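You operate a simulated robot arm through the tools that you are given. There is no shell and no other tool.

You are at the controls of a simulated two-armed robot. One attempt, no reset.

JOB
Pull the green plug and plug the grey one in.
Fine: each socket switch is off while its plug moves; the green one stays off, the grey one ends on with its lamp lit.

Only the result counts: the job must be done as asked and must still hold three seconds after the hand-in. Knocking over, shifting, dropping, spilling or breaking anything else fails it.

ROBOT AND FRAMES
Two 7-joint arms with two-finger parallel grippers on one trunk that stands fixed in place. Base frame: the origin is at the foot of the trunk, x ahead of it, y to its left, z up. Lengths are in m, angles in degrees, forces in N, time in s.
The left shoulder is at [0.069, 0.182, 1.111], the right one opposite. With the tool pointing down near the work surface each hand reaches from about 0.28 to 0.74 m from the base axis, measured 20 degrees to its own side. Payload 3.91 kg a hand.
Tool frame (each hand has its own): the origin (TCP) lies between the finger pads and is the grasp point; the fingertips stand 0.03 m ahead of it; z points along the fingers, y is the line along which they close. Largest opening 0.11 m; finger width 0.02, thickness 0.01; the body of the gripper, 0.048 by 0.112 m, starts 0.055 m behind the TCP.
Orientation is told as [roll, pitch, yaw] about the base's x, y, z axes, in that order, counted from this pose: with the fingers straight down and closing along the base's y, the tool's x points along the base's -x, its y along +y and its z along -z.

CONTROLS
- The arms move only by the tool step_arm. It takes "left_steps", "right_steps" or both (then of equal length, played together; a hand with none holds still); each is a list of rows, each a list of 3 entries, a list of its own where there are three numbers: the shift along the tool's x, y, z in m, then the turn, a rotation vector about the tool's x, y, z in degrees, then the closure, from 0 (fully open) to 1 (shut). In form: [[[tx, ty, tz], [rx, ry, rz], hand], ...]. A call has 1 to 20 rows; each row shifts and turns the commanded pose from where the row before left it, along the tool's axes as they then stand. A row lasts 0.2 s, in which the tool goes at most 0.05 m and 8.6 degrees; a call with a longer step from one row to the next is refused whole, and so is a gripper value outside its range. Where a pose cannot be reached the arm comes as near as it can. A force on the tool above 90 N (or 10 N above the force at the start of the call, whichever is more), or a blocked arm, ends the call early, and 0.2 s more pass. Each finger travels about 0.072 m/s and halts on what it meets, pressing with about 26 N; the grip force reading is that of the motor and also rises with nothing between the fingers. The clock runs only during rows and for 0.2 s after the last one: add rows that do not move to give the fingers time. The reply holds the time, the measured pose of the TCP, the force on the tool along the base axes, the opening and the grip force, in the units named above and with some noise, with the torque about the TCP (base axes, N m) and any sound that the robot's microphone picked up.
- Cameras (640 x 400 px; columns grow to the right, rows downward): "scene" is now at [0.1978, 0.0475, 1.2978]; the picture's right is [0.54, -0.84, 0.00], its down [-0.49, -0.32, -0.81] and it looks along [0.68, 0.44, -0.59] (base axes); focal length 327 px, centre (320, 200). "left" rides on the left gripper at [0.072, -0.017, -0.103] in its tool frame; the picture's right is [0.23, 0.97, 0.00], its down [-0.76, 0.18, -0.62] and it looks along [-0.61, 0.14, 0.78] (tool axes); focal length 222 px, centre (320, 200). "right" rides on the right gripper at [0.073, 0.017, -0.103] in its tool frame; the picture's right is [-0.23, 0.97, 0.00], its down [-0.76, -0.18, -0.62] and it looks along [-0.61, -0.14, 0.78] (tool axes); focal length 222 px, centre (320, 200).
- get_image(camera): a new picture of that camera. It takes no simulated time.
- move_column(by): slides the trunk up (or, below 0, down) by that many m; the arms and the scene camera ride with it, the base frame stays. It gives what a move gives, with no picture.
- turn_head(pan, tilt): turns the head with the scene camera to pan (to the left, within 80 degrees either way) and tilt (down, from -29 to 69), counted from straight ahead of the robot. It gives what a move gives.
- probe_pixels(camera, pixels): for up to 12 pixels [column, row] of the newest picture of that camera ("zoom" is the newest enlarged one), the place [x, y, z] in the base frame of the surface seen there, good to about 0.003 m. It takes no simulated time.
- inspect(camera, box): a new picture of the part [left, top, right, bottom] of that camera's present view, enlarged. It takes no simulated time.
- job_done(): hands the job in; it is judged then, once.

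Unless the task says otherwise, let go and move clear before handing in.

The tools are called after "Request:" by a JSON object that holds its "method" and its "body". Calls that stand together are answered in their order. step_arm: Moves the arms, as the interface text tells. Its arguments: {"type":"object","properties":{"left_steps":{"type":"array","items":{"type":"array"}},"right_steps":{"type":"array","items":{"type":"array"}}},"required":[]} The other tools are called the same way: move_column (by) slides the trunk up or down; turn_head (pan, tilt) turns the head that bears the scene camera; get_image (camera) takes a picture; probe_pixels (camera, pixels) gives the place of the surface under pixels of a picture; inspect (camera, box) takes an enlarged picture of a part of a camera's view; job_done () hands the job in.

At the start:

```text
t: 0.0
left_tool_pos: [0.3266, 0.4366, 1.0741]
left_orientation: [0.0, 0.0, 0.0]
left_wrist_force: [-0.1, 0.3, 0.4]
left_torque: [0.0, 0.03, -0.02]
left_width: 0.1101
left_grip_force: 0.0
right_tool_pos: [0.4281, 0.0528, 1.1109]
right_orientation: [0.0, 0.0, 0.1]
right_wrist_force: [-0.3, -0.1, -0.5]
right_torque: [-0.02, -0.02, -0.02]
right_width: 0.1098
right_grip_force: 0.1
trunk travel left (down, up): [-0.375, 0.139]
head pan, tilt: [32.9, 35.8]
```

scene: 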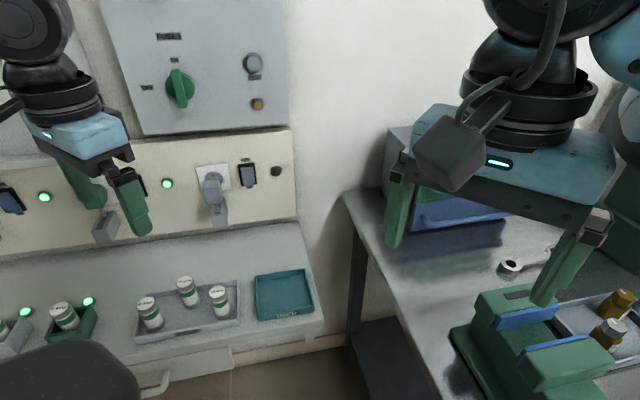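
right: 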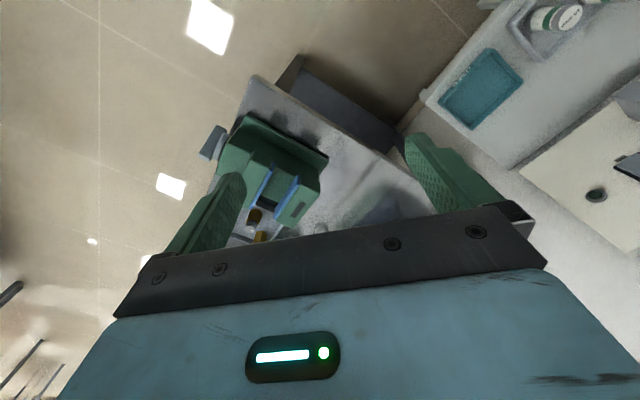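
left: 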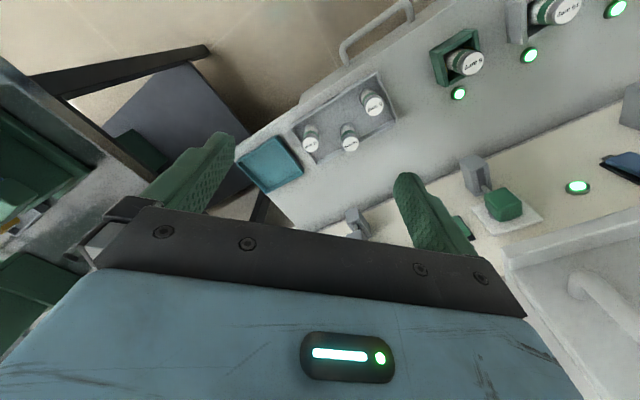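

The scene shows a wall strip with sockets around (30-290, 130-250): a grey plug near (213,190), a switch at (247,173), lamps at (44,197) and (167,183). I'll pan the head left for a fuller look before moving anything.

Request:
{"method": "turn_head", "body": {"pan": 60, "tilt": 35}}

Request:
{"method": "get_image", "body": {"camera": "scene"}}

Request:
{"method": "get_image", "body": {"camera": "left"}}

```text
t: 0.9
left_tool_pos: [0.3267, 0.4366, 1.0732]
left_orientation: [-0.1, 0.0, 0.0]
left_wrist_force: [0.5, 0.1, -1.2]
left_torque: [-0.01, -0.02, -0.02]
left_width: 0.11
left_grip_force: 0.0
right_tool_pos: [0.4286, 0.0536, 1.1112]
right_orientation: [0.0, 0.0, -0.1]
right_wrist_force: [0.5, 0.1, 0.6]
right_torque: [0.03, 0.04, 0.0]
right_width: 0.1103
right_grip_force: 0.0
trunk travel left (down, up): [-0.375, 0.139]
head pan, tilt: [60.0, 35.0]
```

```text
taken
```

scene: 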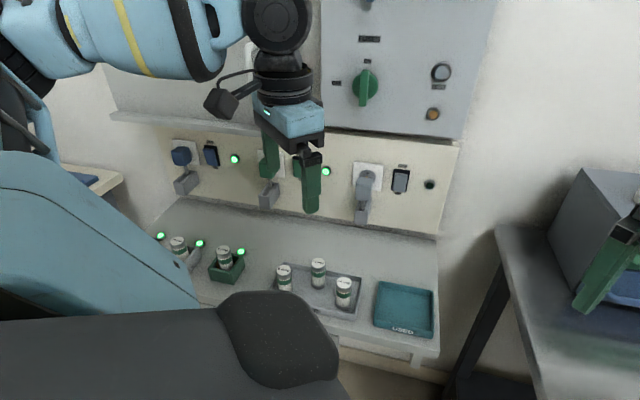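

```text
taken
```

left: 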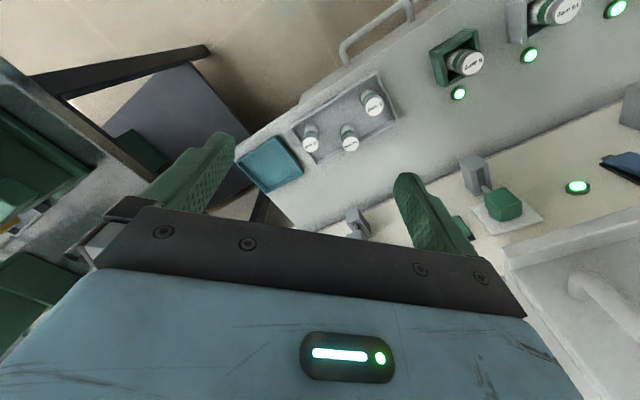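

The panel has three socket groups: blue (180,155), green hidden behind the left gripper (~(280,165)), and grey (365,185) with dark lamp (430,184). I'll zoom in on them.

Request:
{"method": "inspect", "body": {"camera": "scene", "box": [320, 130, 480, 230]}}

Request:
{"method": "inspect", "body": {"camera": "scene", "box": [150, 120, 310, 220]}}

Request:
{"method": "inspect", "body": {"camera": "scene", "box": [230, 130, 350, 220]}}

```text
4.00 times, centred on (400, 180) of scene
```

zoom: 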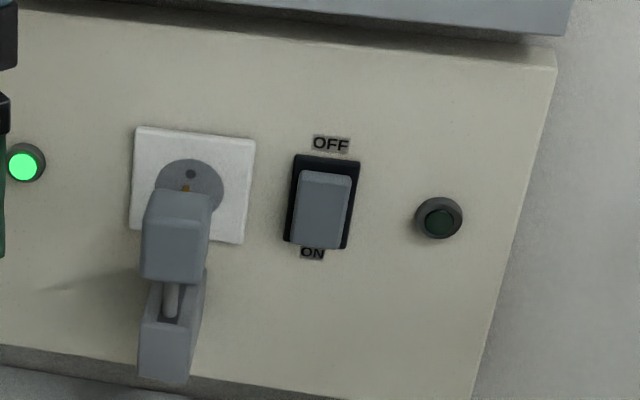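

```text
4.00 times, centred on (230, 170) of scene
```

zoom: 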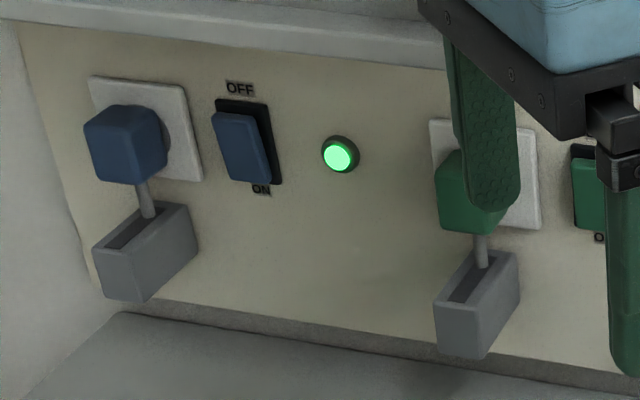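

```text
4.44 times, centred on (290, 175) of scene
```

zoom: 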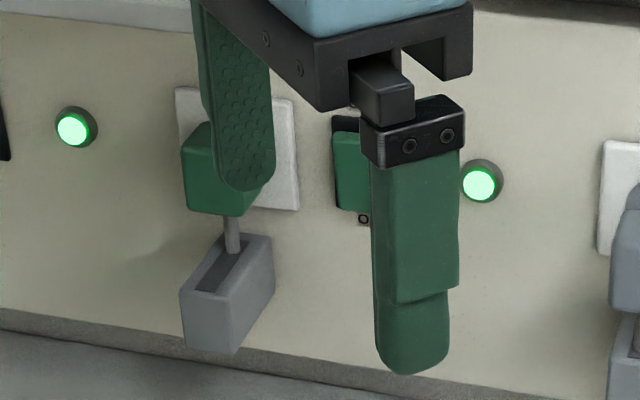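

The zooms show green and blue plugs seated with lamps lit, and the grey plug drawn back off its socket (holes visible at zoom (190,180)) on a slotted bracket. I'll probe the geometry of the panel and the grey group.

Request:
{"method": "inspect", "body": {"camera": "scene", "box": [320, 130, 480, 230]}}

Request:
{"method": "probe_pixels", "body": {"camera": "zoom", "pixels": [[60, 100], [460, 100], [280, 330], [175, 235], [180, 197], [170, 300], [165, 350], [305, 190], [318, 235], [345, 185], [438, 222], [190, 172]]}}

Request:
{"method": "probe_pixels", "body": {"camera": "scene", "pixels": [[180, 155], [211, 155], [234, 159], [270, 172], [270, 200], [326, 171], [365, 88], [390, 305], [320, 270], [223, 260], [410, 240], [140, 130]]}}

```text
4.00 times, centred on (400, 180) of scene
```

zoom: 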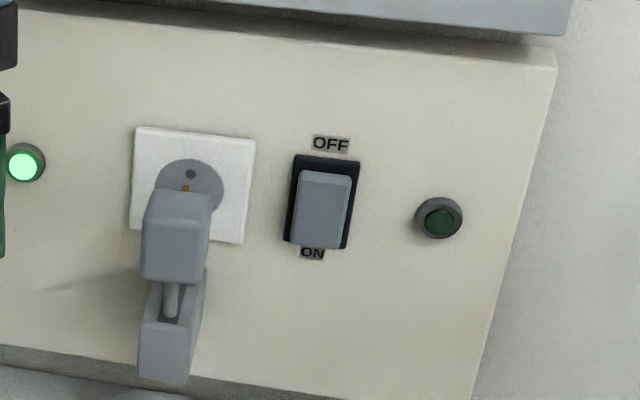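

```text
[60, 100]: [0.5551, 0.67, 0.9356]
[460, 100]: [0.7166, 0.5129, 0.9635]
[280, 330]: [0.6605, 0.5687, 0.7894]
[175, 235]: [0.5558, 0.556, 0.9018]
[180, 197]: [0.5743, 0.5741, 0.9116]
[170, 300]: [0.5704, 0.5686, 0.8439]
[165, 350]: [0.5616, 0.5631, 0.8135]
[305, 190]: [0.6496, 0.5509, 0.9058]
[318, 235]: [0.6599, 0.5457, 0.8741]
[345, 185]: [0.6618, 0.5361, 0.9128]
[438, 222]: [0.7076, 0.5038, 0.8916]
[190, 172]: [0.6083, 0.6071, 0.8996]
```

```text
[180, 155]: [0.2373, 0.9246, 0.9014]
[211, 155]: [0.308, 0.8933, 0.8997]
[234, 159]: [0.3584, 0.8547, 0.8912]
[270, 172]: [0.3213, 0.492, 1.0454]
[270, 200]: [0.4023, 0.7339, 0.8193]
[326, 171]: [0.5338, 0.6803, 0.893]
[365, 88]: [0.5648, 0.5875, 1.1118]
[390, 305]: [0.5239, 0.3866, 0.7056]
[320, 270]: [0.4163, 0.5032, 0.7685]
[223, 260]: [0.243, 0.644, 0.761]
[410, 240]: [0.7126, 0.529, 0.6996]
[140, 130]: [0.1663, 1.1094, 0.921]
```

Probes give a vertical panel whose inward normal is about (0.71, 0.71, 0) at n≈0.868; the grey plug front is at n≈0.786 (s≈0, z≈0.90) and the grey switch at s≈0.08, z≈0.895. I'll turn the left hand to point at the panel (yaw 45°, then pitch up), which also clears the view of the green socket.

Request:
{"method": "step_arm", "body": {"left_steps": [[[0, 0, 0], [0, 0, -7.5], 0.0], [[0, 0, 0], [0, 0, -7.5], 0.0], [[0, 0, 0], [0, 0, -7.5], 0.0], [[0, 0, 0], [0, 0, -7.5], 0.0], [[0, 0, 0], [0, 0, -7.5], 0.0], [[0, 0, 0], [0, 0, -7.5], 0.0], [[-0.04, 0, 0], [0, 0, 0], 0.0], [[-0.04, 0, 0], [0, 0, 0], 0.0]]}}

Request:
{"method": "get_image", "body": {"camera": "scene"}}

Request:
{"method": "get_image", "body": {"camera": "left"}}

```text
t: 2.7
left_tool_pos: [0.3843, 0.4922, 1.0722]
left_orientation: [0.0, 0.0, 45.1]
left_wrist_force: [-0.3, -0.2, 0.6]
left_torque: [0.01, 0.01, -0.01]
left_width: 0.1099
left_grip_force: 0.2
right_tool_pos: [0.4285, 0.0524, 1.1098]
right_orientation: [0.1, 0.0, 0.0]
right_wrist_force: [0.2, -0.1, 0.0]
right_torque: [0.02, 0.0, 0.03]
right_width: 0.11
right_grip_force: 0.1
trunk travel left (down, up): [-0.375, 0.139]
head pan, tilt: [60.0, 35.0]
```

```text
taken
```

scene: 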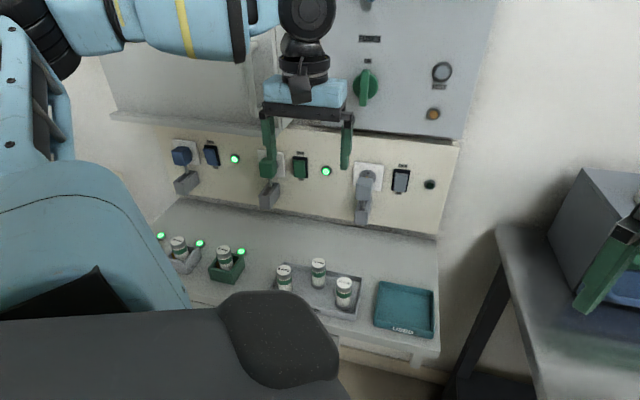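

```text
taken
```

left: 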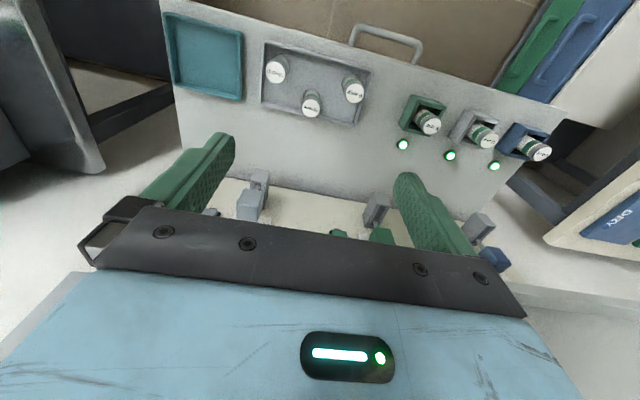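

The green socket group is now visible at (268,165) with its switch at (300,168) and lamp (326,171). I'll zoom on each switch to compare lit and unlit positions.

Request:
{"method": "inspect", "body": {"camera": "scene", "box": [250, 145, 346, 205]}}

Request:
{"method": "probe_pixels", "body": {"camera": "zoom", "pixels": [[325, 110], [325, 130], [325, 150], [330, 170], [330, 190], [325, 210], [105, 120], [110, 160], [100, 90], [125, 205], [110, 270], [140, 290]]}}

Request:
{"method": "inspect", "body": {"camera": "scene", "box": [166, 130, 246, 180]}}

Request:
{"method": "inspect", "body": {"camera": "scene", "box": [352, 155, 432, 205]}}

```text
6.67 times, centred on (298, 175) of scene
```

zoom: 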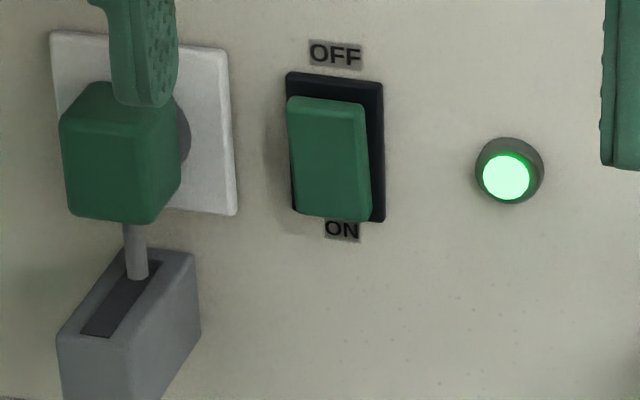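

```text
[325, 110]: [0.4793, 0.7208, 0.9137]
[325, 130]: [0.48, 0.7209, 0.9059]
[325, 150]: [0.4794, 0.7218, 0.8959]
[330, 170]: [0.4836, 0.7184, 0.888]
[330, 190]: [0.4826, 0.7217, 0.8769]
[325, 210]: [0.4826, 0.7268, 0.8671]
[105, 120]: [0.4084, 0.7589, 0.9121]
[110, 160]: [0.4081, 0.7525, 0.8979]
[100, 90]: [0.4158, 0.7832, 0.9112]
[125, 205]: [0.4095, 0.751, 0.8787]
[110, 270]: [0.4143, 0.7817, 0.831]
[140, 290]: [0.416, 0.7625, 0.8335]
```

```text
8.00 times, centred on (206, 155) of scene
```

zoom: 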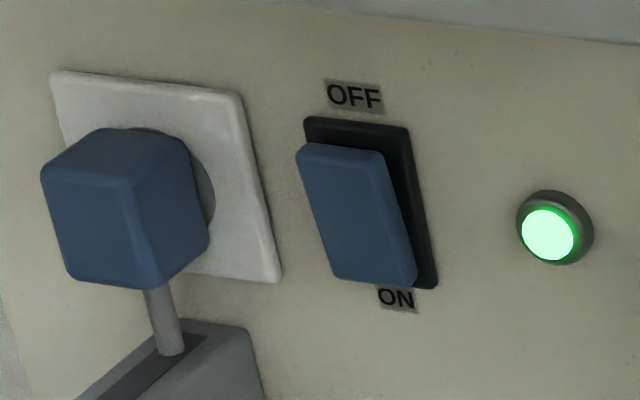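

```text
8.00 times, centred on (392, 180) of scene
```

zoom: 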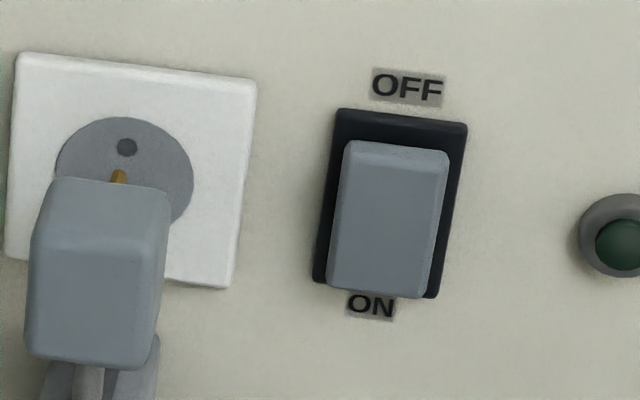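

All three rockers look alike (top edge standing proud), so I can't assume grey is off. I'll probe each rocker face from top to bottom to compare tilt.

Request:
{"method": "probe_pixels", "body": {"camera": "zoom", "pixels": [[395, 160], [393, 175], [391, 190], [389, 205], [387, 220], [385, 235], [383, 250], [381, 265], [379, 280], [350, 125], [450, 290], [300, 60]]}}

Request:
{"method": "inspect", "body": {"camera": "scene", "box": [166, 130, 246, 180]}}

Request:
{"method": "probe_pixels", "body": {"camera": "zoom", "pixels": [[340, 160], [343, 172], [346, 184], [349, 196], [352, 208], [356, 220], [360, 232], [364, 244], [368, 258], [372, 268], [390, 135], [300, 60]]}}

Request:
{"method": "inspect", "body": {"camera": "scene", "box": [260, 145, 340, 195]}}

Request:
{"method": "probe_pixels", "body": {"camera": "zoom", "pixels": [[310, 135], [311, 150], [312, 165], [314, 180], [315, 195], [316, 210], [317, 225], [318, 240], [320, 252], [360, 110], [250, 40], [420, 230]]}}

```text
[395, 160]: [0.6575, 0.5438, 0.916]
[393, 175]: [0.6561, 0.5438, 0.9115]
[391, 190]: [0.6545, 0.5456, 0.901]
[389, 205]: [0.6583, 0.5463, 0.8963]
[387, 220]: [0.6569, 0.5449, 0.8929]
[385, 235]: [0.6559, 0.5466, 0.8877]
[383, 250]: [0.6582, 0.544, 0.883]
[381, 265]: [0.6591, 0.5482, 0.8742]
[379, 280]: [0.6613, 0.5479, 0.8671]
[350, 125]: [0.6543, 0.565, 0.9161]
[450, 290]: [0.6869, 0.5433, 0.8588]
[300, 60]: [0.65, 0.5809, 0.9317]
```

```text
8.00 times, centred on (206, 155) of scene
```

zoom: 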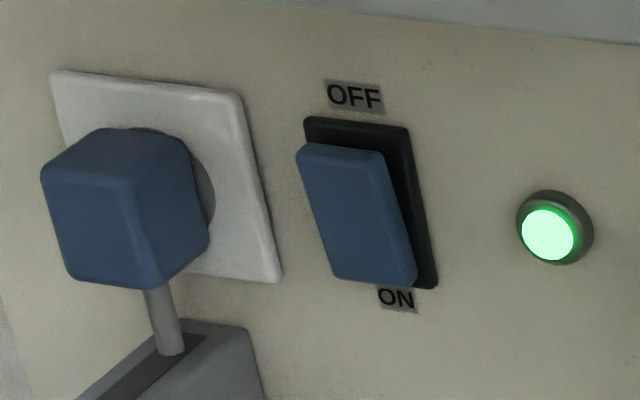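

```text
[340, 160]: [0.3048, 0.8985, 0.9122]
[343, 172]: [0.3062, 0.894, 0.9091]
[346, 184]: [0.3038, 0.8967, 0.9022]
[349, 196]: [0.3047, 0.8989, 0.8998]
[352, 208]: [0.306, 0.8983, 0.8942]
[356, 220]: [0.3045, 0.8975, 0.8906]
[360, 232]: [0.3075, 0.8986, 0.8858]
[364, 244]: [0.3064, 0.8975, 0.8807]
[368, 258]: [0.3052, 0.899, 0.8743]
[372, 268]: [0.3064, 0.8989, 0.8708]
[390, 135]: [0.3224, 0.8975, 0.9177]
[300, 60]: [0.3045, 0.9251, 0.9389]
```

```text
8.00 times, centred on (300, 170) of scene
```

zoom: 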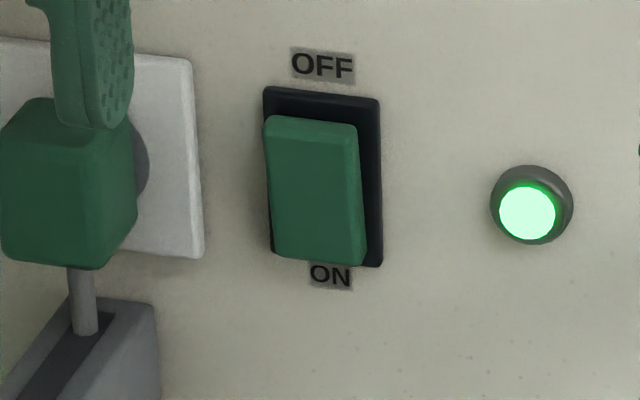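

```text
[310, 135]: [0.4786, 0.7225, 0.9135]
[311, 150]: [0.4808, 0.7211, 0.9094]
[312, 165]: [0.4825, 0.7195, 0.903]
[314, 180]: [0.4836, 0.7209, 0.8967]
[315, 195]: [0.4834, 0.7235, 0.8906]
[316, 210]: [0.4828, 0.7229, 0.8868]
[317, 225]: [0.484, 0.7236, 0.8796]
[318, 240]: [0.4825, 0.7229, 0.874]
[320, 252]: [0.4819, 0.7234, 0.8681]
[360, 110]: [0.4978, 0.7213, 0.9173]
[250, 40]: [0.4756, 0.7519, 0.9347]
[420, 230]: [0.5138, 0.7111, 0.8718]
```

Probed rocker profiles: green, blue and grey all lean the same way (top out n≈0.849, bottom in ≈0.854), so the grey switch may well be ON already with its plug out. I'll pitch the hand to face the panel so I can look closely with the left camera.

Request:
{"method": "step_arm", "body": {"left_steps": [[[0, 0, 0], [0, -8.2, 0], 0.0], [[0, 0, 0], [0, -8.2, 0], 0.0], [[0, 0, 0], [0, -8.2, 0], 0.0], [[0, 0, 0], [0, -8.2, 0], 0.0], [[0, 0, 0], [0, -8.2, 0], 0.0], [[0, 0, 0], [0, -8.2, 0], 0.0], [[0, 0, 0], [0, -8.2, 0], 0.0], [[0, 0, 0], [0, -8.2, 0], 0.0], [[0, 0, 0], [0, -8.2, 0], 0.0], [[0, 0, 0], [0, -8.2, 0], 0.0], [[0, 0, 0], [0, -8.0, 0], 0.0], [[0, 0, 0], [0, 0, 0], 0.0]]}}

Request:
{"method": "get_image", "body": {"camera": "scene"}}

Request:
{"method": "get_image", "body": {"camera": "left"}}

```text
t: 5.3
left_tool_pos: [0.4229, 0.5163, 1.0779]
left_orientation: [-162.0, -89.9, -153.1]
left_wrist_force: [0.1, 0.9, 0.6]
left_torque: [-0.01, 0.0, -0.01]
left_width: 0.1101
left_grip_force: 0.1
left hand out of reach, approached as far as the arm can: row 7, 8, 9, 10
right_tool_pos: [0.429, 0.0518, 1.1101]
right_orientation: [0.0, 0.0, 0.0]
right_wrist_force: [-0.7, -0.7, 0.1]
right_torque: [-0.02, -0.02, 0.01]
right_width: 0.1099
right_grip_force: 0.0
trunk travel left (down, up): [-0.375, 0.139]
head pan, tilt: [60.0, 35.0]
```

```text
taken
```

scene: 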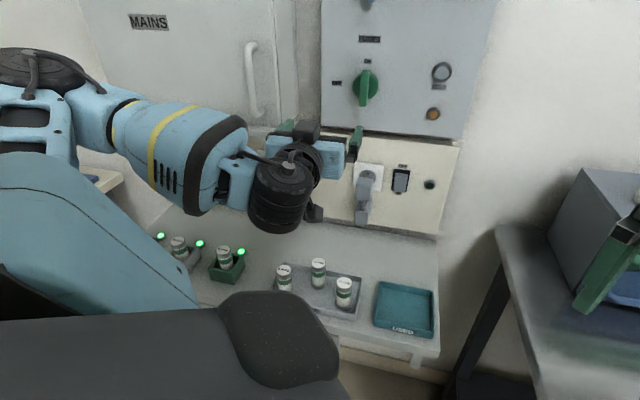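

```text
taken
```

left: 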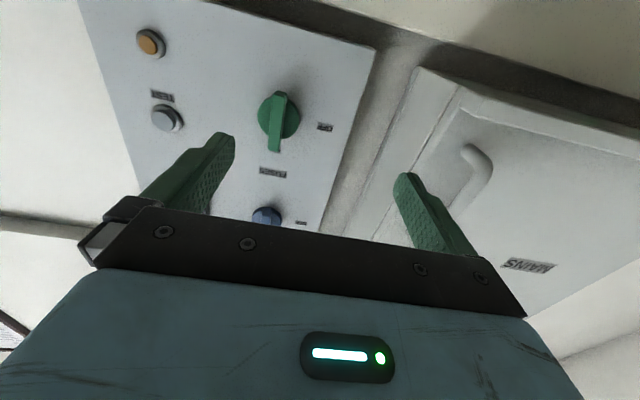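

The hand now faces the panel at z≈1.08 (the left camera view is upside down). Before lowering, I'll check where the wrist/forearm hangs relative to the vials on the bench.

Request:
{"method": "probe_pixels", "body": {"camera": "scene", "pixels": [[280, 190], [270, 225], [290, 225], [210, 200], [313, 212], [320, 165], [223, 247], [283, 270], [318, 260], [180, 240], [343, 280], [241, 252]]}}

```text
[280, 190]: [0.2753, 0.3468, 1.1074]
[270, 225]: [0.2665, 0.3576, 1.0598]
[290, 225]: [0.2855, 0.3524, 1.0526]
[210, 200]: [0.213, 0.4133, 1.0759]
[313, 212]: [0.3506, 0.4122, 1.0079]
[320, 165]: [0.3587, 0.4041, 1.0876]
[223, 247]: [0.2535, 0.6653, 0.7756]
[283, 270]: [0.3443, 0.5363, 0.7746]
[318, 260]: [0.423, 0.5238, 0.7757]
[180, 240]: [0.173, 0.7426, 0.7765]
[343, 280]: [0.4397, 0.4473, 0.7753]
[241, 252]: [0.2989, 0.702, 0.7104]
```

The lowest arm part (camera body) is ~0.08 below the TCP, and vial tops are at z≈0.776, so working at z≈0.9 is clear. I'll lower the hand to view the green switch and socket close up while shutting the fingers.

Request:
{"method": "step_arm", "body": {"left_steps": [[[0.03, 0, 0], [0, 0, 0], 0.3], [[0.03, 0.01, 0], [0, 0, 0], 0.6], [[0.03, 0.01, 0], [0, 0, 0], 1.0], [[0.03, 0.01, 0], [0, 0, 0], 1.0], [[0.03, 0.01, 0], [0, 0, 0], 1.0], [[0, 0, 0], [0, 0, 0], 1.0]]}}

Request:
{"method": "get_image", "body": {"camera": "left"}}

Request:
{"method": "get_image", "body": {"camera": "scene"}}

```text
t: 6.7
left_tool_pos: [0.3974, 0.5431, 0.9291]
left_orientation: [170.7, -90.0, -125.8]
left_wrist_force: [0.2, -0.8, 0.2]
left_torque: [0.0, 0.03, -0.02]
left_width: 0.0
left_grip_force: 25.7
right_tool_pos: [0.4285, 0.0522, 1.1113]
right_orientation: [0.0, 0.1, 0.0]
right_wrist_force: [0.5, -0.3, 0.1]
right_torque: [-0.01, 0.02, -0.04]
right_width: 0.1099
right_grip_force: 0.0
trunk travel left (down, up): [-0.375, 0.139]
head pan, tilt: [60.0, 35.0]
```

```text
taken
```

left: 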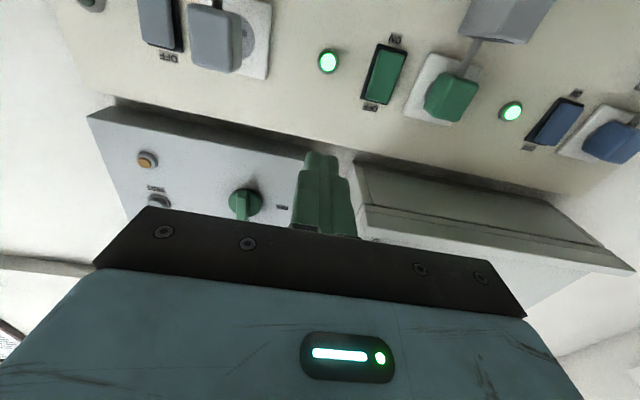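

```text
taken
```

scene: 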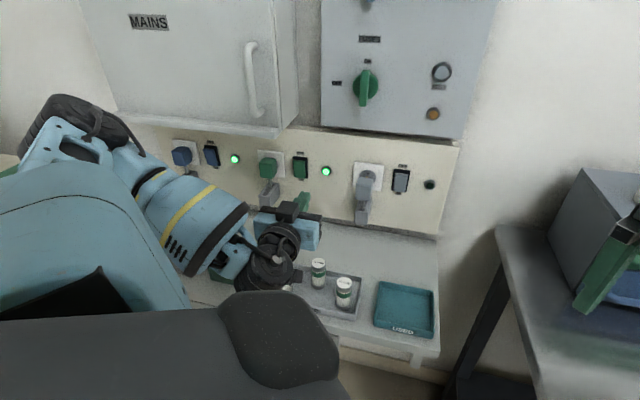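

The left camera now sees all three sockets upside down: green switch at (385,75), grey switch at (160,25), lamp at (328,61). I'll enlarge the switches to read their tilt.

Request:
{"method": "inspect", "body": {"camera": "left", "box": [70, 0, 230, 100]}}

Request:
{"method": "inspect", "body": {"camera": "left", "box": [310, 20, 470, 120]}}

Request:
{"method": "inspect", "body": {"camera": "left", "box": [480, 70, 640, 170]}}

```text
4.00 times, centred on (150, 50) of left
```

zoom: 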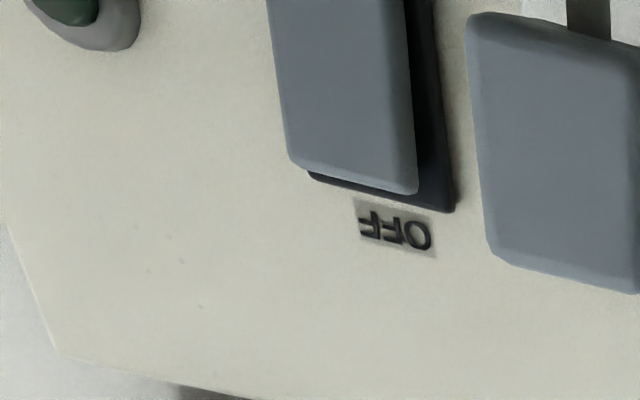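

```text
4.00 times, centred on (390, 70) of left
```

zoom: 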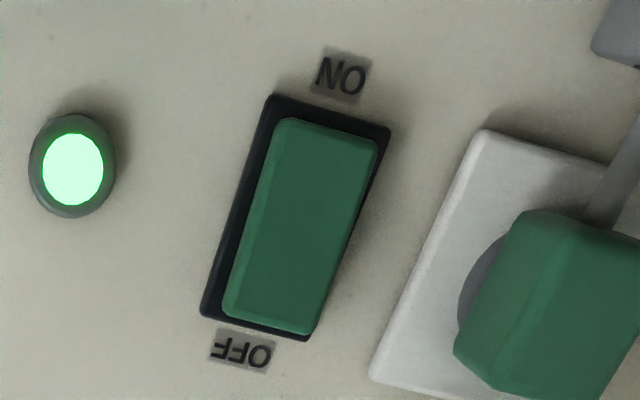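

```text
4.00 times, centred on (560, 120) of left
```

zoom: 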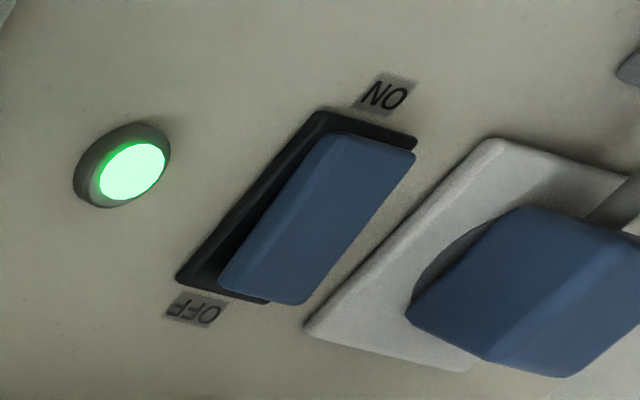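

Green's lamp is lit with its rocker's OFF side standing out, so OFF should be pressed at the top (OFF label). I'll bring the shut fingertips in front of the green rocker's upper half (s≈-0.169, z≈0.908), stopping about 2 cm short.

Request:
{"method": "step_arm", "body": {"left_steps": [[[0.005, 0.0165, 0.032], [0, 0, 0], 1.0], [[0.005, 0.0165, 0.032], [0, 0, 0], 1.0], [[0.005, 0.0165, 0.032], [0, 0, 0], 1.0], [[0.005, 0.0165, 0.032], [0, 0, 0], 1.0], [[0, 0, 0], [0, 0, 0], 1.0]]}}

Request:
{"method": "get_image", "body": {"camera": "left"}}

Request:
{"method": "get_image", "body": {"camera": "scene"}}

```text
t: 7.9
left_tool_pos: [0.4383, 0.6794, 0.9094]
left_orientation: [-97.8, -89.9, 142.7]
left_wrist_force: [0.0, 0.1, 0.7]
left_torque: [-0.02, 0.01, -0.04]
left_width: 0.0001
left_grip_force: 26.4
right_tool_pos: [0.4291, 0.0531, 1.1109]
right_orientation: [0.0, 0.0, 0.0]
right_wrist_force: [-0.8, 0.0, 0.1]
right_torque: [0.02, 0.01, 0.0]
right_width: 0.11
right_grip_force: 0.1
trunk travel left (down, up): [-0.375, 0.139]
head pan, tilt: [60.0, 35.0]
```

```text
taken
```

left: 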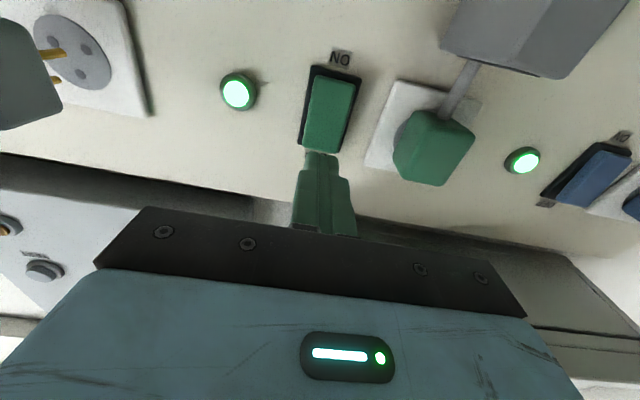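

```text
taken
```

scene: 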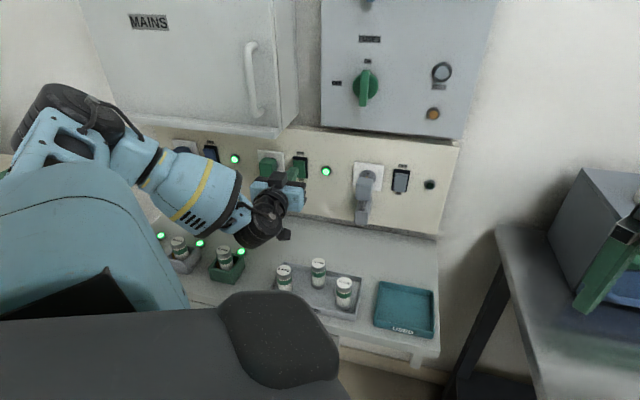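

The fingertips are centred on the green rocker's OFF end at (320,155) in the left view, tip at n≈0.820, rocker face at ≈0.849. I'll advance gently to contact.

Request:
{"method": "step_arm", "body": {"left_steps": [[[0, 0, 0.02], [0, 0, 0], 1.0], [[0, 0, 0.004], [0, 0, 0], 1.0], [[0, 0, 0.003], [0, 0, 0], 1.0], [[0, 0, 0.003], [0, 0, 0], 1.0]]}}

Request:
{"method": "get_image", "body": {"camera": "left"}}

```text
t: 8.9
left_tool_pos: [0.4587, 0.7024, 0.9095]
left_orientation: [-159.8, -90.0, -155.1]
left_wrist_force: [-0.4, -0.6, -0.1]
left_torque: [0.01, -0.03, 0.02]
left_width: 0.0002
left_grip_force: 26.2
right_tool_pos: [0.428, 0.0528, 1.1122]
right_orientation: [0.0, 0.0, 0.0]
right_wrist_force: [0.1, -1.0, -0.8]
right_torque: [-0.04, -0.02, -0.03]
right_width: 0.1101
right_grip_force: 0.2
trunk travel left (down, up): [-0.375, 0.139]
head pan, tilt: [60.0, 35.0]
```

```text
taken
```

left: 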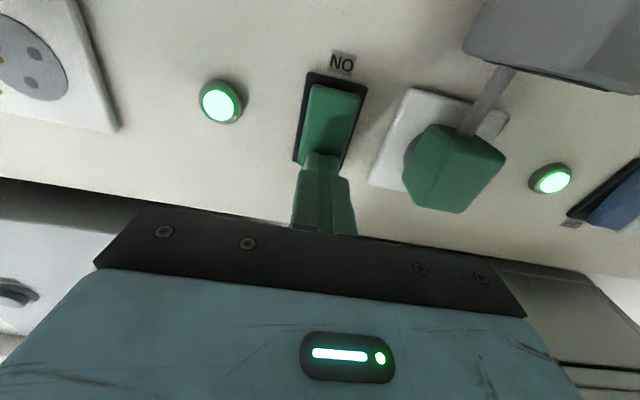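

Tip is at n≈0.851 with no force yet, just touching. I'll press in by small steps.

Request:
{"method": "step_arm", "body": {"left_steps": [[[0, 0, 0.002], [0, 0, 0], 1.0], [[0, 0, 0.002], [0, 0, 0], 1.0], [[0, 0, 0.002], [0, 0, 0], 1.0]]}}

Request:
{"method": "get_image", "body": {"camera": "left"}}

```text
t: 9.7
left_tool_pos: [0.4603, 0.703, 0.9092]
left_orientation: [-16.6, -89.9, 61.6]
left_wrist_force: [-32.0, -27.0, 0.5]
left_torque: [-0.56, -0.02, 0.19]
left_width: 0.0
left_grip_force: 25.9
right_tool_pos: [0.426, 0.0488, 1.1109]
right_orientation: [0.1, -0.3, 0.1]
right_wrist_force: [1.2, 0.2, -0.3]
right_torque: [0.03, -0.01, 0.02]
right_width: 0.1098
right_grip_force: 0.2
trunk travel left (down, up): [-0.375, 0.139]
head pan, tilt: [60.0, 35.0]
```

```text
taken
```

left: 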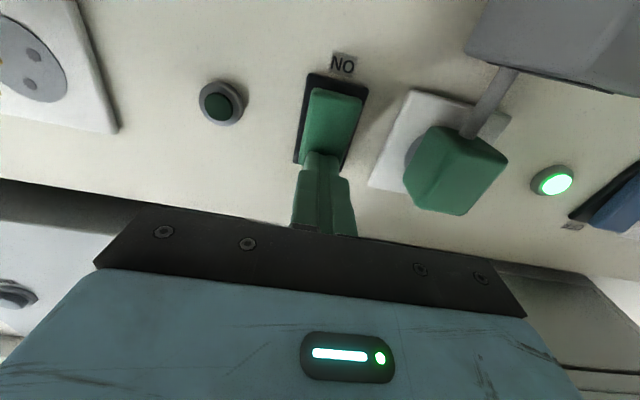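

The green lamp at (221,102) went dark under ~42 N push: the switch is off. I'll back away and check that it stays off.

Request:
{"method": "step_arm", "body": {"left_steps": [[[0, 0, -0.01], [0, 0, 0], 1.0], [[0, 0, -0.03], [0, 0, 0], 1.0], [[0, 0, -0.03], [0, 0, 0], 1.0], [[0, 0, -0.03], [0, 0, 0], 1.0], [[0, 0, 0], [0, 0, 0], 1.0]]}}

Request:
{"method": "get_image", "body": {"camera": "left"}}

Request:
{"method": "inspect", "body": {"camera": "scene", "box": [250, 140, 346, 200]}}

Request:
{"method": "inspect", "body": {"camera": "scene", "box": [352, 155, 432, 205]}}

```text
t: 10.9
left_tool_pos: [0.3925, 0.6372, 0.9083]
left_orientation: [-135.4, -89.9, -179.5]
left_wrist_force: [-0.3, 0.0, 0.7]
left_torque: [0.01, 0.0, -0.03]
left_width: 0.0
left_grip_force: 26.0
right_tool_pos: [0.4301, 0.0531, 1.1108]
right_orientation: [0.1, 0.0, 0.0]
right_wrist_force: [-0.2, 1.1, -0.2]
right_torque: [-0.03, 0.01, 0.0]
right_width: 0.11
right_grip_force: 0.0
trunk travel left (down, up): [-0.375, 0.139]
head pan, tilt: [60.0, 35.0]
```

```text
taken
```

left: 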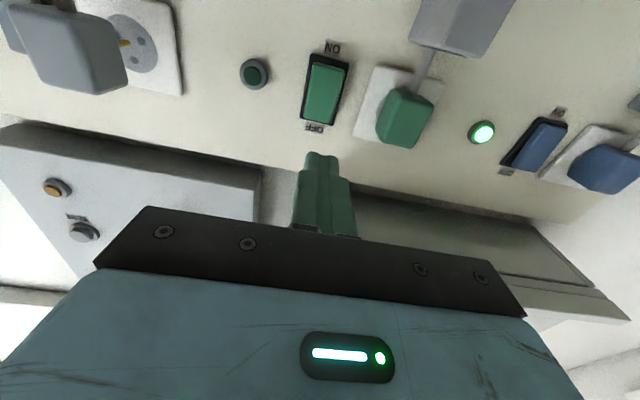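

```text
6.67 times, centred on (298, 170) of scene
```

zoom: 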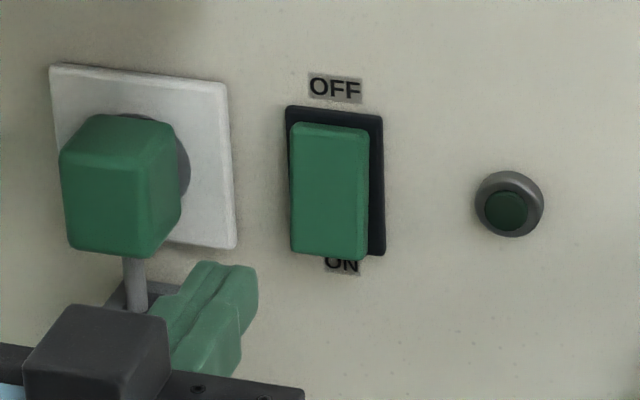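

```text
8.00 times, centred on (392, 180) of scene
```

zoom: 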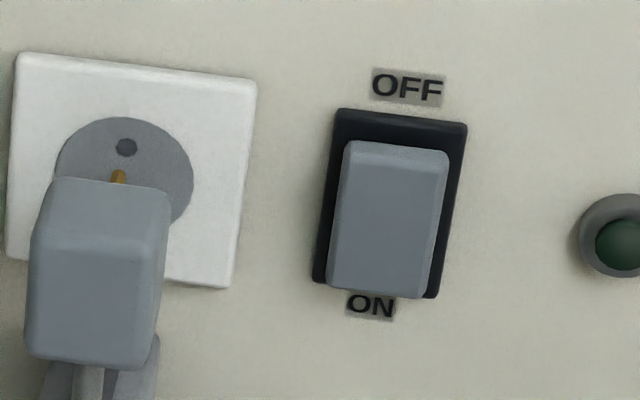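

Green lamp is dark and its rocker has clearly flipped (top in, bottom now overlapping "ON"). By comparison the grey rocker still has the ON tilt (wide gap at top, bottom level with frame), so it must be switched off before its plug moves. Next I'll measure the green plug for gripping.

Request:
{"method": "inspect", "body": {"camera": "scene", "box": [250, 140, 314, 180]}}

Request:
{"method": "probe_pixels", "body": {"camera": "zoom", "pixels": [[115, 215], [120, 300], [125, 365], [100, 200], [100, 340], [215, 200], [220, 320], [265, 230], [265, 310], [160, 165], [240, 160], [270, 200]]}}

Request:
{"method": "inspect", "body": {"camera": "left", "box": [340, 40, 468, 160]}}

```text
10.00 times, centred on (282, 160) of scene
```

zoom: 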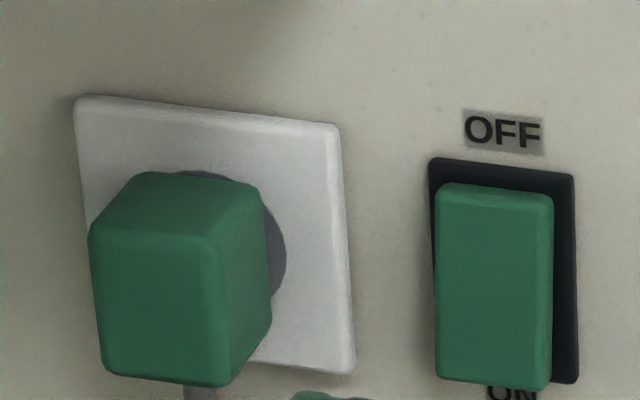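

```text
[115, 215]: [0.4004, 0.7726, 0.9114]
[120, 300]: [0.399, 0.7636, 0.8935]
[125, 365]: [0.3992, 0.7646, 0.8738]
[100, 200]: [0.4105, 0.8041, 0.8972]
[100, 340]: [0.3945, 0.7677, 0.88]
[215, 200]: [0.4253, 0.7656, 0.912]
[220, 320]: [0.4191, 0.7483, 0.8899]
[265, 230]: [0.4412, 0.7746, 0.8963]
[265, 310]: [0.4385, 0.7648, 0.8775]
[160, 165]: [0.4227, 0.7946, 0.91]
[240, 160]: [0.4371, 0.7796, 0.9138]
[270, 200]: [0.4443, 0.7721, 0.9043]
```

```text
3.33 times, centred on (404, 100) of left
```

zoom: 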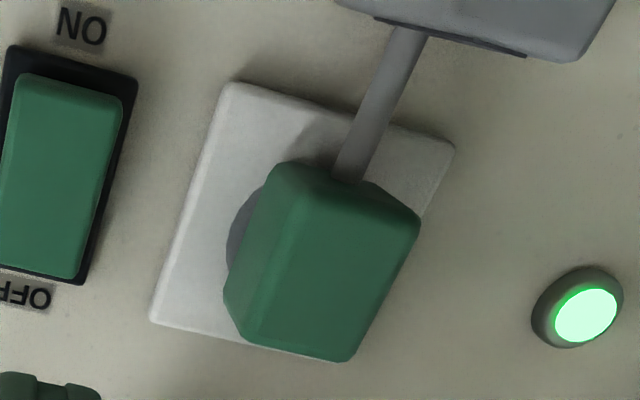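

Green plug measures s≈-0.265…-0.231, z≈0.872…0.912, n≈0.822…0.860, stem going down to the bracket. Before sliding left I'll check the lowest part of the camera housing relative to the vial tops (z≈0.776).

Request:
{"method": "inspect", "body": {"camera": "scene", "box": [160, 160, 352, 280]}}

```text
3.33 times, centred on (256, 220) of scene
```

zoom: 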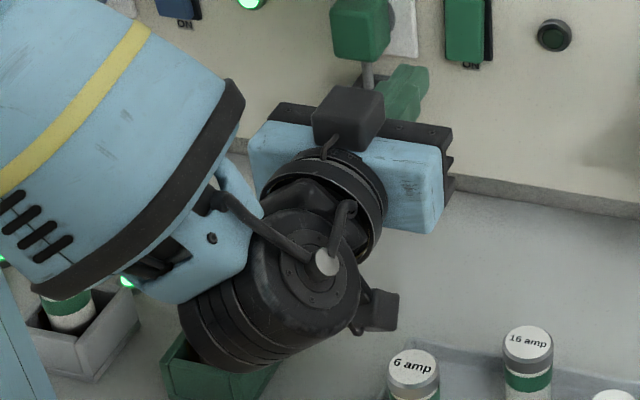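

I see a dark box below the wrist at zoom (378,310) and another on top at (345,118). I'll probe them and the wrist drum to get heights.

Request:
{"method": "probe_pixels", "body": {"camera": "zoom", "pixels": [[378, 295], [378, 322], [360, 320], [345, 118], [345, 150], [250, 360], [330, 330], [220, 350], [410, 225], [70, 285], [410, 362], [300, 300]]}}

```text
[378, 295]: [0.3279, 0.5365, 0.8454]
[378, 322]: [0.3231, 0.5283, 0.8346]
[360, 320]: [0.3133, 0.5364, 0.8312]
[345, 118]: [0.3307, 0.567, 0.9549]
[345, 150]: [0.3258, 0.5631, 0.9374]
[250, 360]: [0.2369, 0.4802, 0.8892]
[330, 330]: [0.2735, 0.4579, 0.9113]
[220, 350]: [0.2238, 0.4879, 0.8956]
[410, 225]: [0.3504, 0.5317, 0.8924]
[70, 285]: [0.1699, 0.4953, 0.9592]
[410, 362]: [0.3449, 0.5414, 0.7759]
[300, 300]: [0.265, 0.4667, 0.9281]
```

Lowest hardware is the camera box at z≈0.826 (0.08 below TCP), leaving over 3 cm above the vials. I'll slide left to line up with the green plug and open the fingers to about 66 mm, so they clear the switch.

Request:
{"method": "step_arm", "body": {"left_steps": [[[0.004, 0.025, 0], [0, 0, 0], 0.7], [[0.006, 0.025, 0], [0, 0, 0], 0.4], [[0.006, 0.025, 0], [0, 0, 0], 0.4], [[0, 0, 0], [0, 0, 0], 0.4], [[0, 0, 0], [0, 0, 0], 0.4]]}}

Request:
{"method": "get_image", "body": {"camera": "left"}}

Request:
{"method": "get_image", "body": {"camera": "scene"}}

```text
t: 12.1
left_tool_pos: [0.3393, 0.6908, 0.8949]
left_orientation: [-127.8, -90.0, 172.8]
left_wrist_force: [-0.2, 0.7, 0.0]
left_torque: [-0.01, 0.01, 0.01]
left_width: 0.066
left_grip_force: 0.1
right_tool_pos: [0.4287, 0.0522, 1.1108]
right_orientation: [0.1, -0.1, 0.0]
right_wrist_force: [0.1, -0.5, -0.1]
right_torque: [-0.02, -0.01, 0.0]
right_width: 0.1103
right_grip_force: 0.0
trunk travel left (down, up): [-0.375, 0.139]
head pan, tilt: [60.0, 35.0]
```

```text
taken
```

left: 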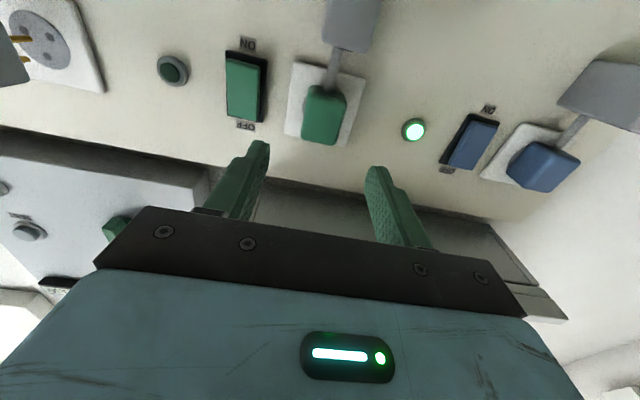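

```text
taken
```

scene: 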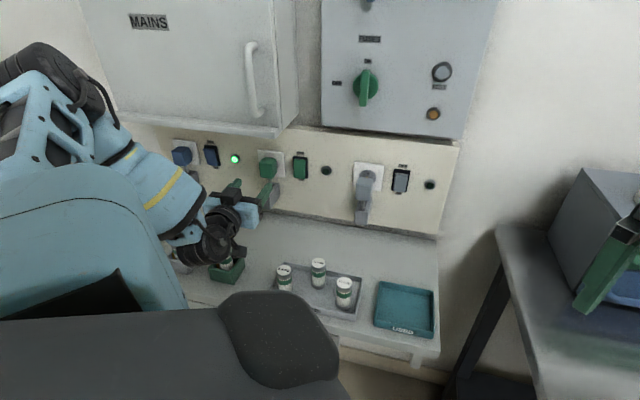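

The hand is aligned with the green plug (s=-0.2485, z=0.895), opening 66 mm versus a ~35 mm plug. I'll advance to straddle it, stopping with fingertips at n≈0.848.

Request:
{"method": "step_arm", "body": {"left_steps": [[[0.001, 0, 0.03], [0, 0, 0], 0.4], [[0.001, 0, 0.03], [0, 0, 0], 0.4], [[0.001, 0, 0.015], [0, 0, 0], 0.4], [[0, 0, 0.013], [0, 0, 0], 0.4], [[0, 0, 0], [0, 0, 0], 0.4]]}}

Request:
{"method": "get_image", "body": {"camera": "left"}}

Request:
{"method": "inspect", "body": {"camera": "scene", "box": [200, 130, 344, 220]}}

```text
t: 13.3
left_tool_pos: [0.4019, 0.7521, 0.8921]
left_orientation: [-99.8, -90.1, 144.8]
left_wrist_force: [0.0, 0.1, 1.4]
left_torque: [-0.02, 0.0, 0.04]
left_width: 0.0661
left_grip_force: 0.1
right_tool_pos: [0.4277, 0.0514, 1.1117]
right_orientation: [0.0, 0.0, 0.0]
right_wrist_force: [-0.4, -0.6, 0.5]
right_torque: [-0.03, -0.03, 0.01]
right_width: 0.1099
right_grip_force: 0.2
trunk travel left (down, up): [-0.375, 0.139]
head pan, tilt: [60.0, 35.0]
```

```text
taken
```

left: 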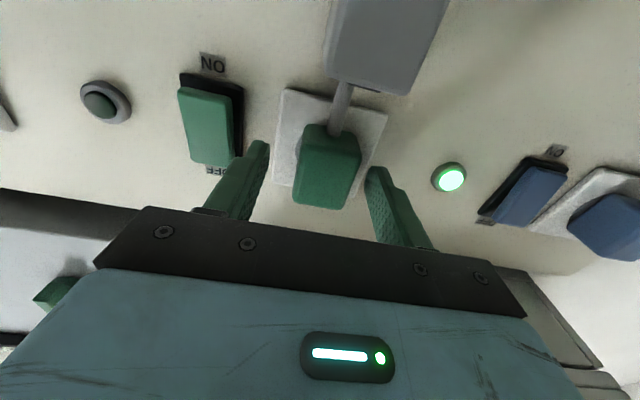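

```text
4.44 times, centred on (272, 175) of scene
```

zoom: 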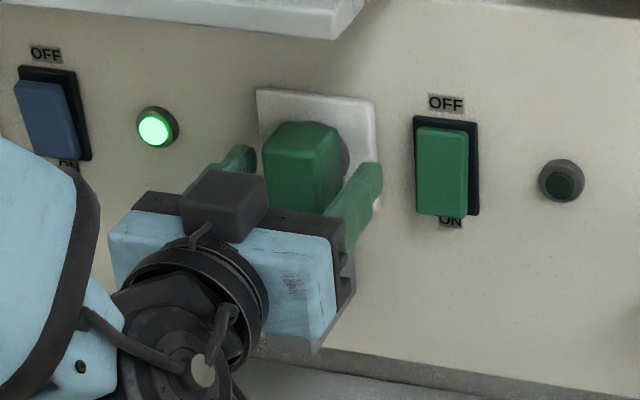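

Fingers straddle the green plug (left view: plug (328,165) between tips (258,145) and (378,170)). I'll close on it.

Request:
{"method": "step_arm", "body": {"left_steps": [[[0, 0, 0], [0, 0, 0], 0.6], [[0, 0, 0], [0, 0, 0], 1.0], [[0, 0, 0], [0, 0, 0], 1.0], [[0, 0, 0], [0, 0, 0], 1.0]]}}

Request:
{"method": "get_image", "body": {"camera": "left"}}

```text
t: 14.3
left_tool_pos: [0.4, 0.7533, 0.8906]
left_orientation: [175.8, -89.9, -130.7]
left_wrist_force: [-11.8, 12.2, 0.2]
left_torque: [0.04, 0.34, 0.28]
left_width: 0.0353
left_grip_force: 45.1
right_tool_pos: [0.4286, 0.0541, 1.112]
right_orientation: [0.0, 0.1, 0.0]
right_wrist_force: [-0.4, -0.1, -0.7]
right_torque: [0.01, 0.0, 0.03]
right_width: 0.1102
right_grip_force: 0.1
trunk travel left (down, up): [-0.375, 0.139]
head pan, tilt: [60.0, 35.0]
```

```text
taken
```

left: 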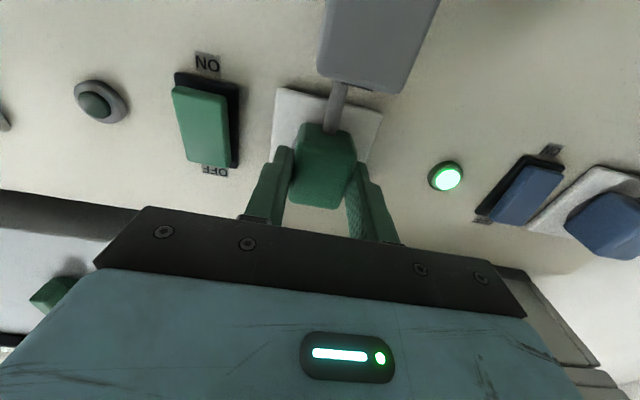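

Grip holds at 35 mm width, with ~17 N sideways (toward the left), so I'll ease 2 mm that way and then start pulling straight back in small steps.

Request:
{"method": "step_arm", "body": {"left_steps": [[[0, 0.002, 0], [0, 0, 0], 1.0], [[0, 0, -0.003], [0, 0, 0], 1.0], [[0, 0, -0.004], [0, 0, 0], 1.0], [[0, 0, -0.004], [0, 0, 0], 1.0]]}}

Request:
{"method": "get_image", "body": {"camera": "left"}}

```text
t: 15.3
left_tool_pos: [0.3929, 0.7461, 0.8911]
left_orientation: [-117.9, -89.9, 163.0]
left_wrist_force: [-7.3, 7.7, 3.4]
left_torque: [-0.67, 0.74, 0.11]
left_width: 0.0356
left_grip_force: 44.9
right_tool_pos: [0.4269, 0.0545, 1.1112]
right_orientation: [0.0, -0.1, 0.1]
right_wrist_force: [-0.6, 0.1, 1.0]
right_torque: [0.01, 0.02, 0.02]
right_width: 0.1098
right_grip_force: 0.1
trunk travel left (down, up): [-0.375, 0.139]
head pan, tilt: [60.0, 35.0]
```

```text
taken
```

left: 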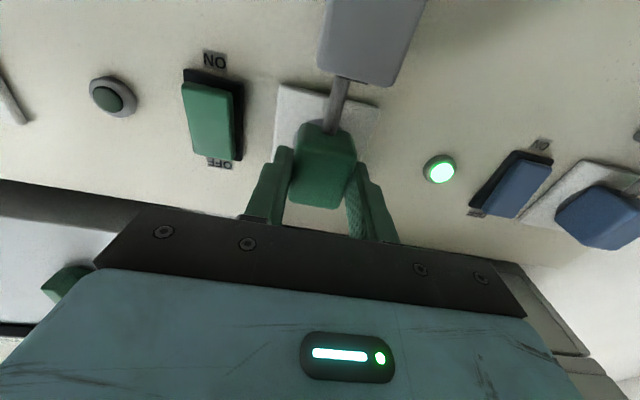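

The plug moves with the hand (~1 cm out so far, little resistance). I'll pull out the remaining ~25 mm, matching how far out the grey plug sits.

Request:
{"method": "step_arm", "body": {"left_steps": [[[0, 0.001, -0.005], [0, 0, 0], 1.0], [[0, 0, -0.005], [0, 0, 0], 1.0], [[0, 0, -0.005], [0, 0, 0], 1.0], [[0, 0, -0.005], [0, 0, 0], 1.0]]}}

Request:
{"method": "get_image", "body": {"camera": "left"}}

Request:
{"method": "get_image", "body": {"camera": "scene"}}

```text
t: 16.3
left_tool_pos: [0.3789, 0.7325, 0.8912]
left_orientation: [-80.7, -90.0, 125.6]
left_wrist_force: [-0.4, -0.6, -1.8]
left_torque: [0.85, -0.92, -0.14]
left_width: 0.0354
left_grip_force: 45.4
right_tool_pos: [0.4285, 0.0525, 1.1102]
right_orientation: [0.0, 0.0, 0.0]
right_wrist_force: [0.8, 0.1, 0.5]
right_torque: [0.02, 0.02, -0.01]
right_width: 0.1099
right_grip_force: 0.0
trunk travel left (down, up): [-0.375, 0.139]
head pan, tilt: [60.0, 35.0]
```

```text
taken
```

left: 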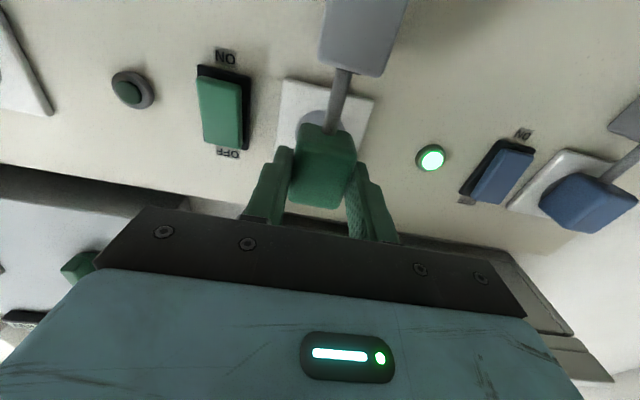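

```text
taken
```

scene: 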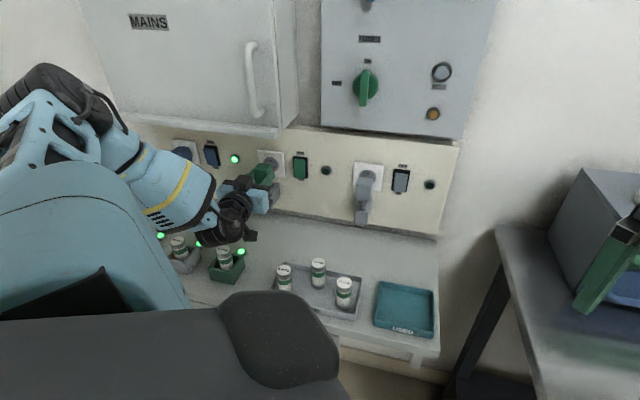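

TCP is now at n≈0.786, about 30 mm out. I'll zoom to compare with the grey plug's gap.

Request:
{"method": "inspect", "body": {"camera": "scene", "box": [230, 140, 326, 200]}}

Request:
{"method": "inspect", "body": {"camera": "left", "box": [240, 0, 432, 220]}}

```text
6.67 times, centred on (278, 170) of scene
```

zoom: 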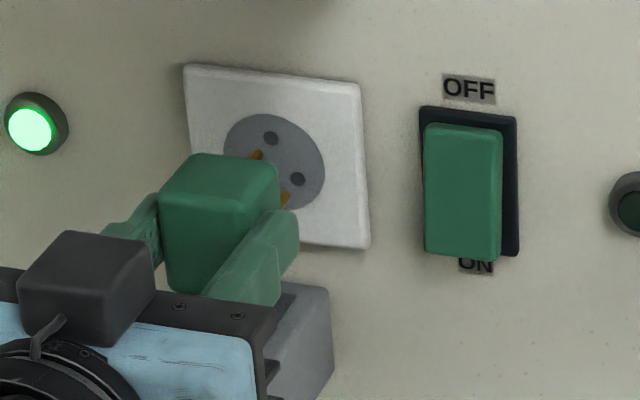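

```text
1.82 times, centred on (336, 110) of left
```

zoom: 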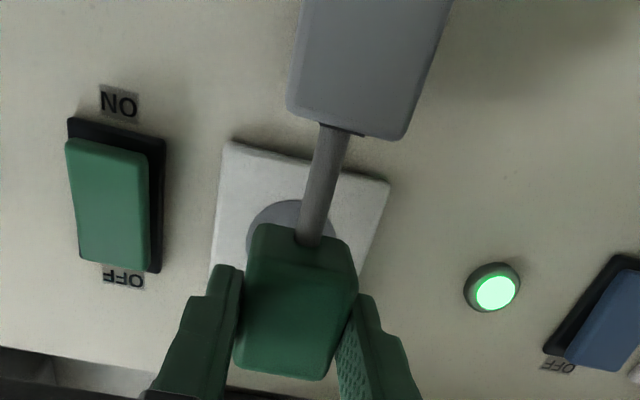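

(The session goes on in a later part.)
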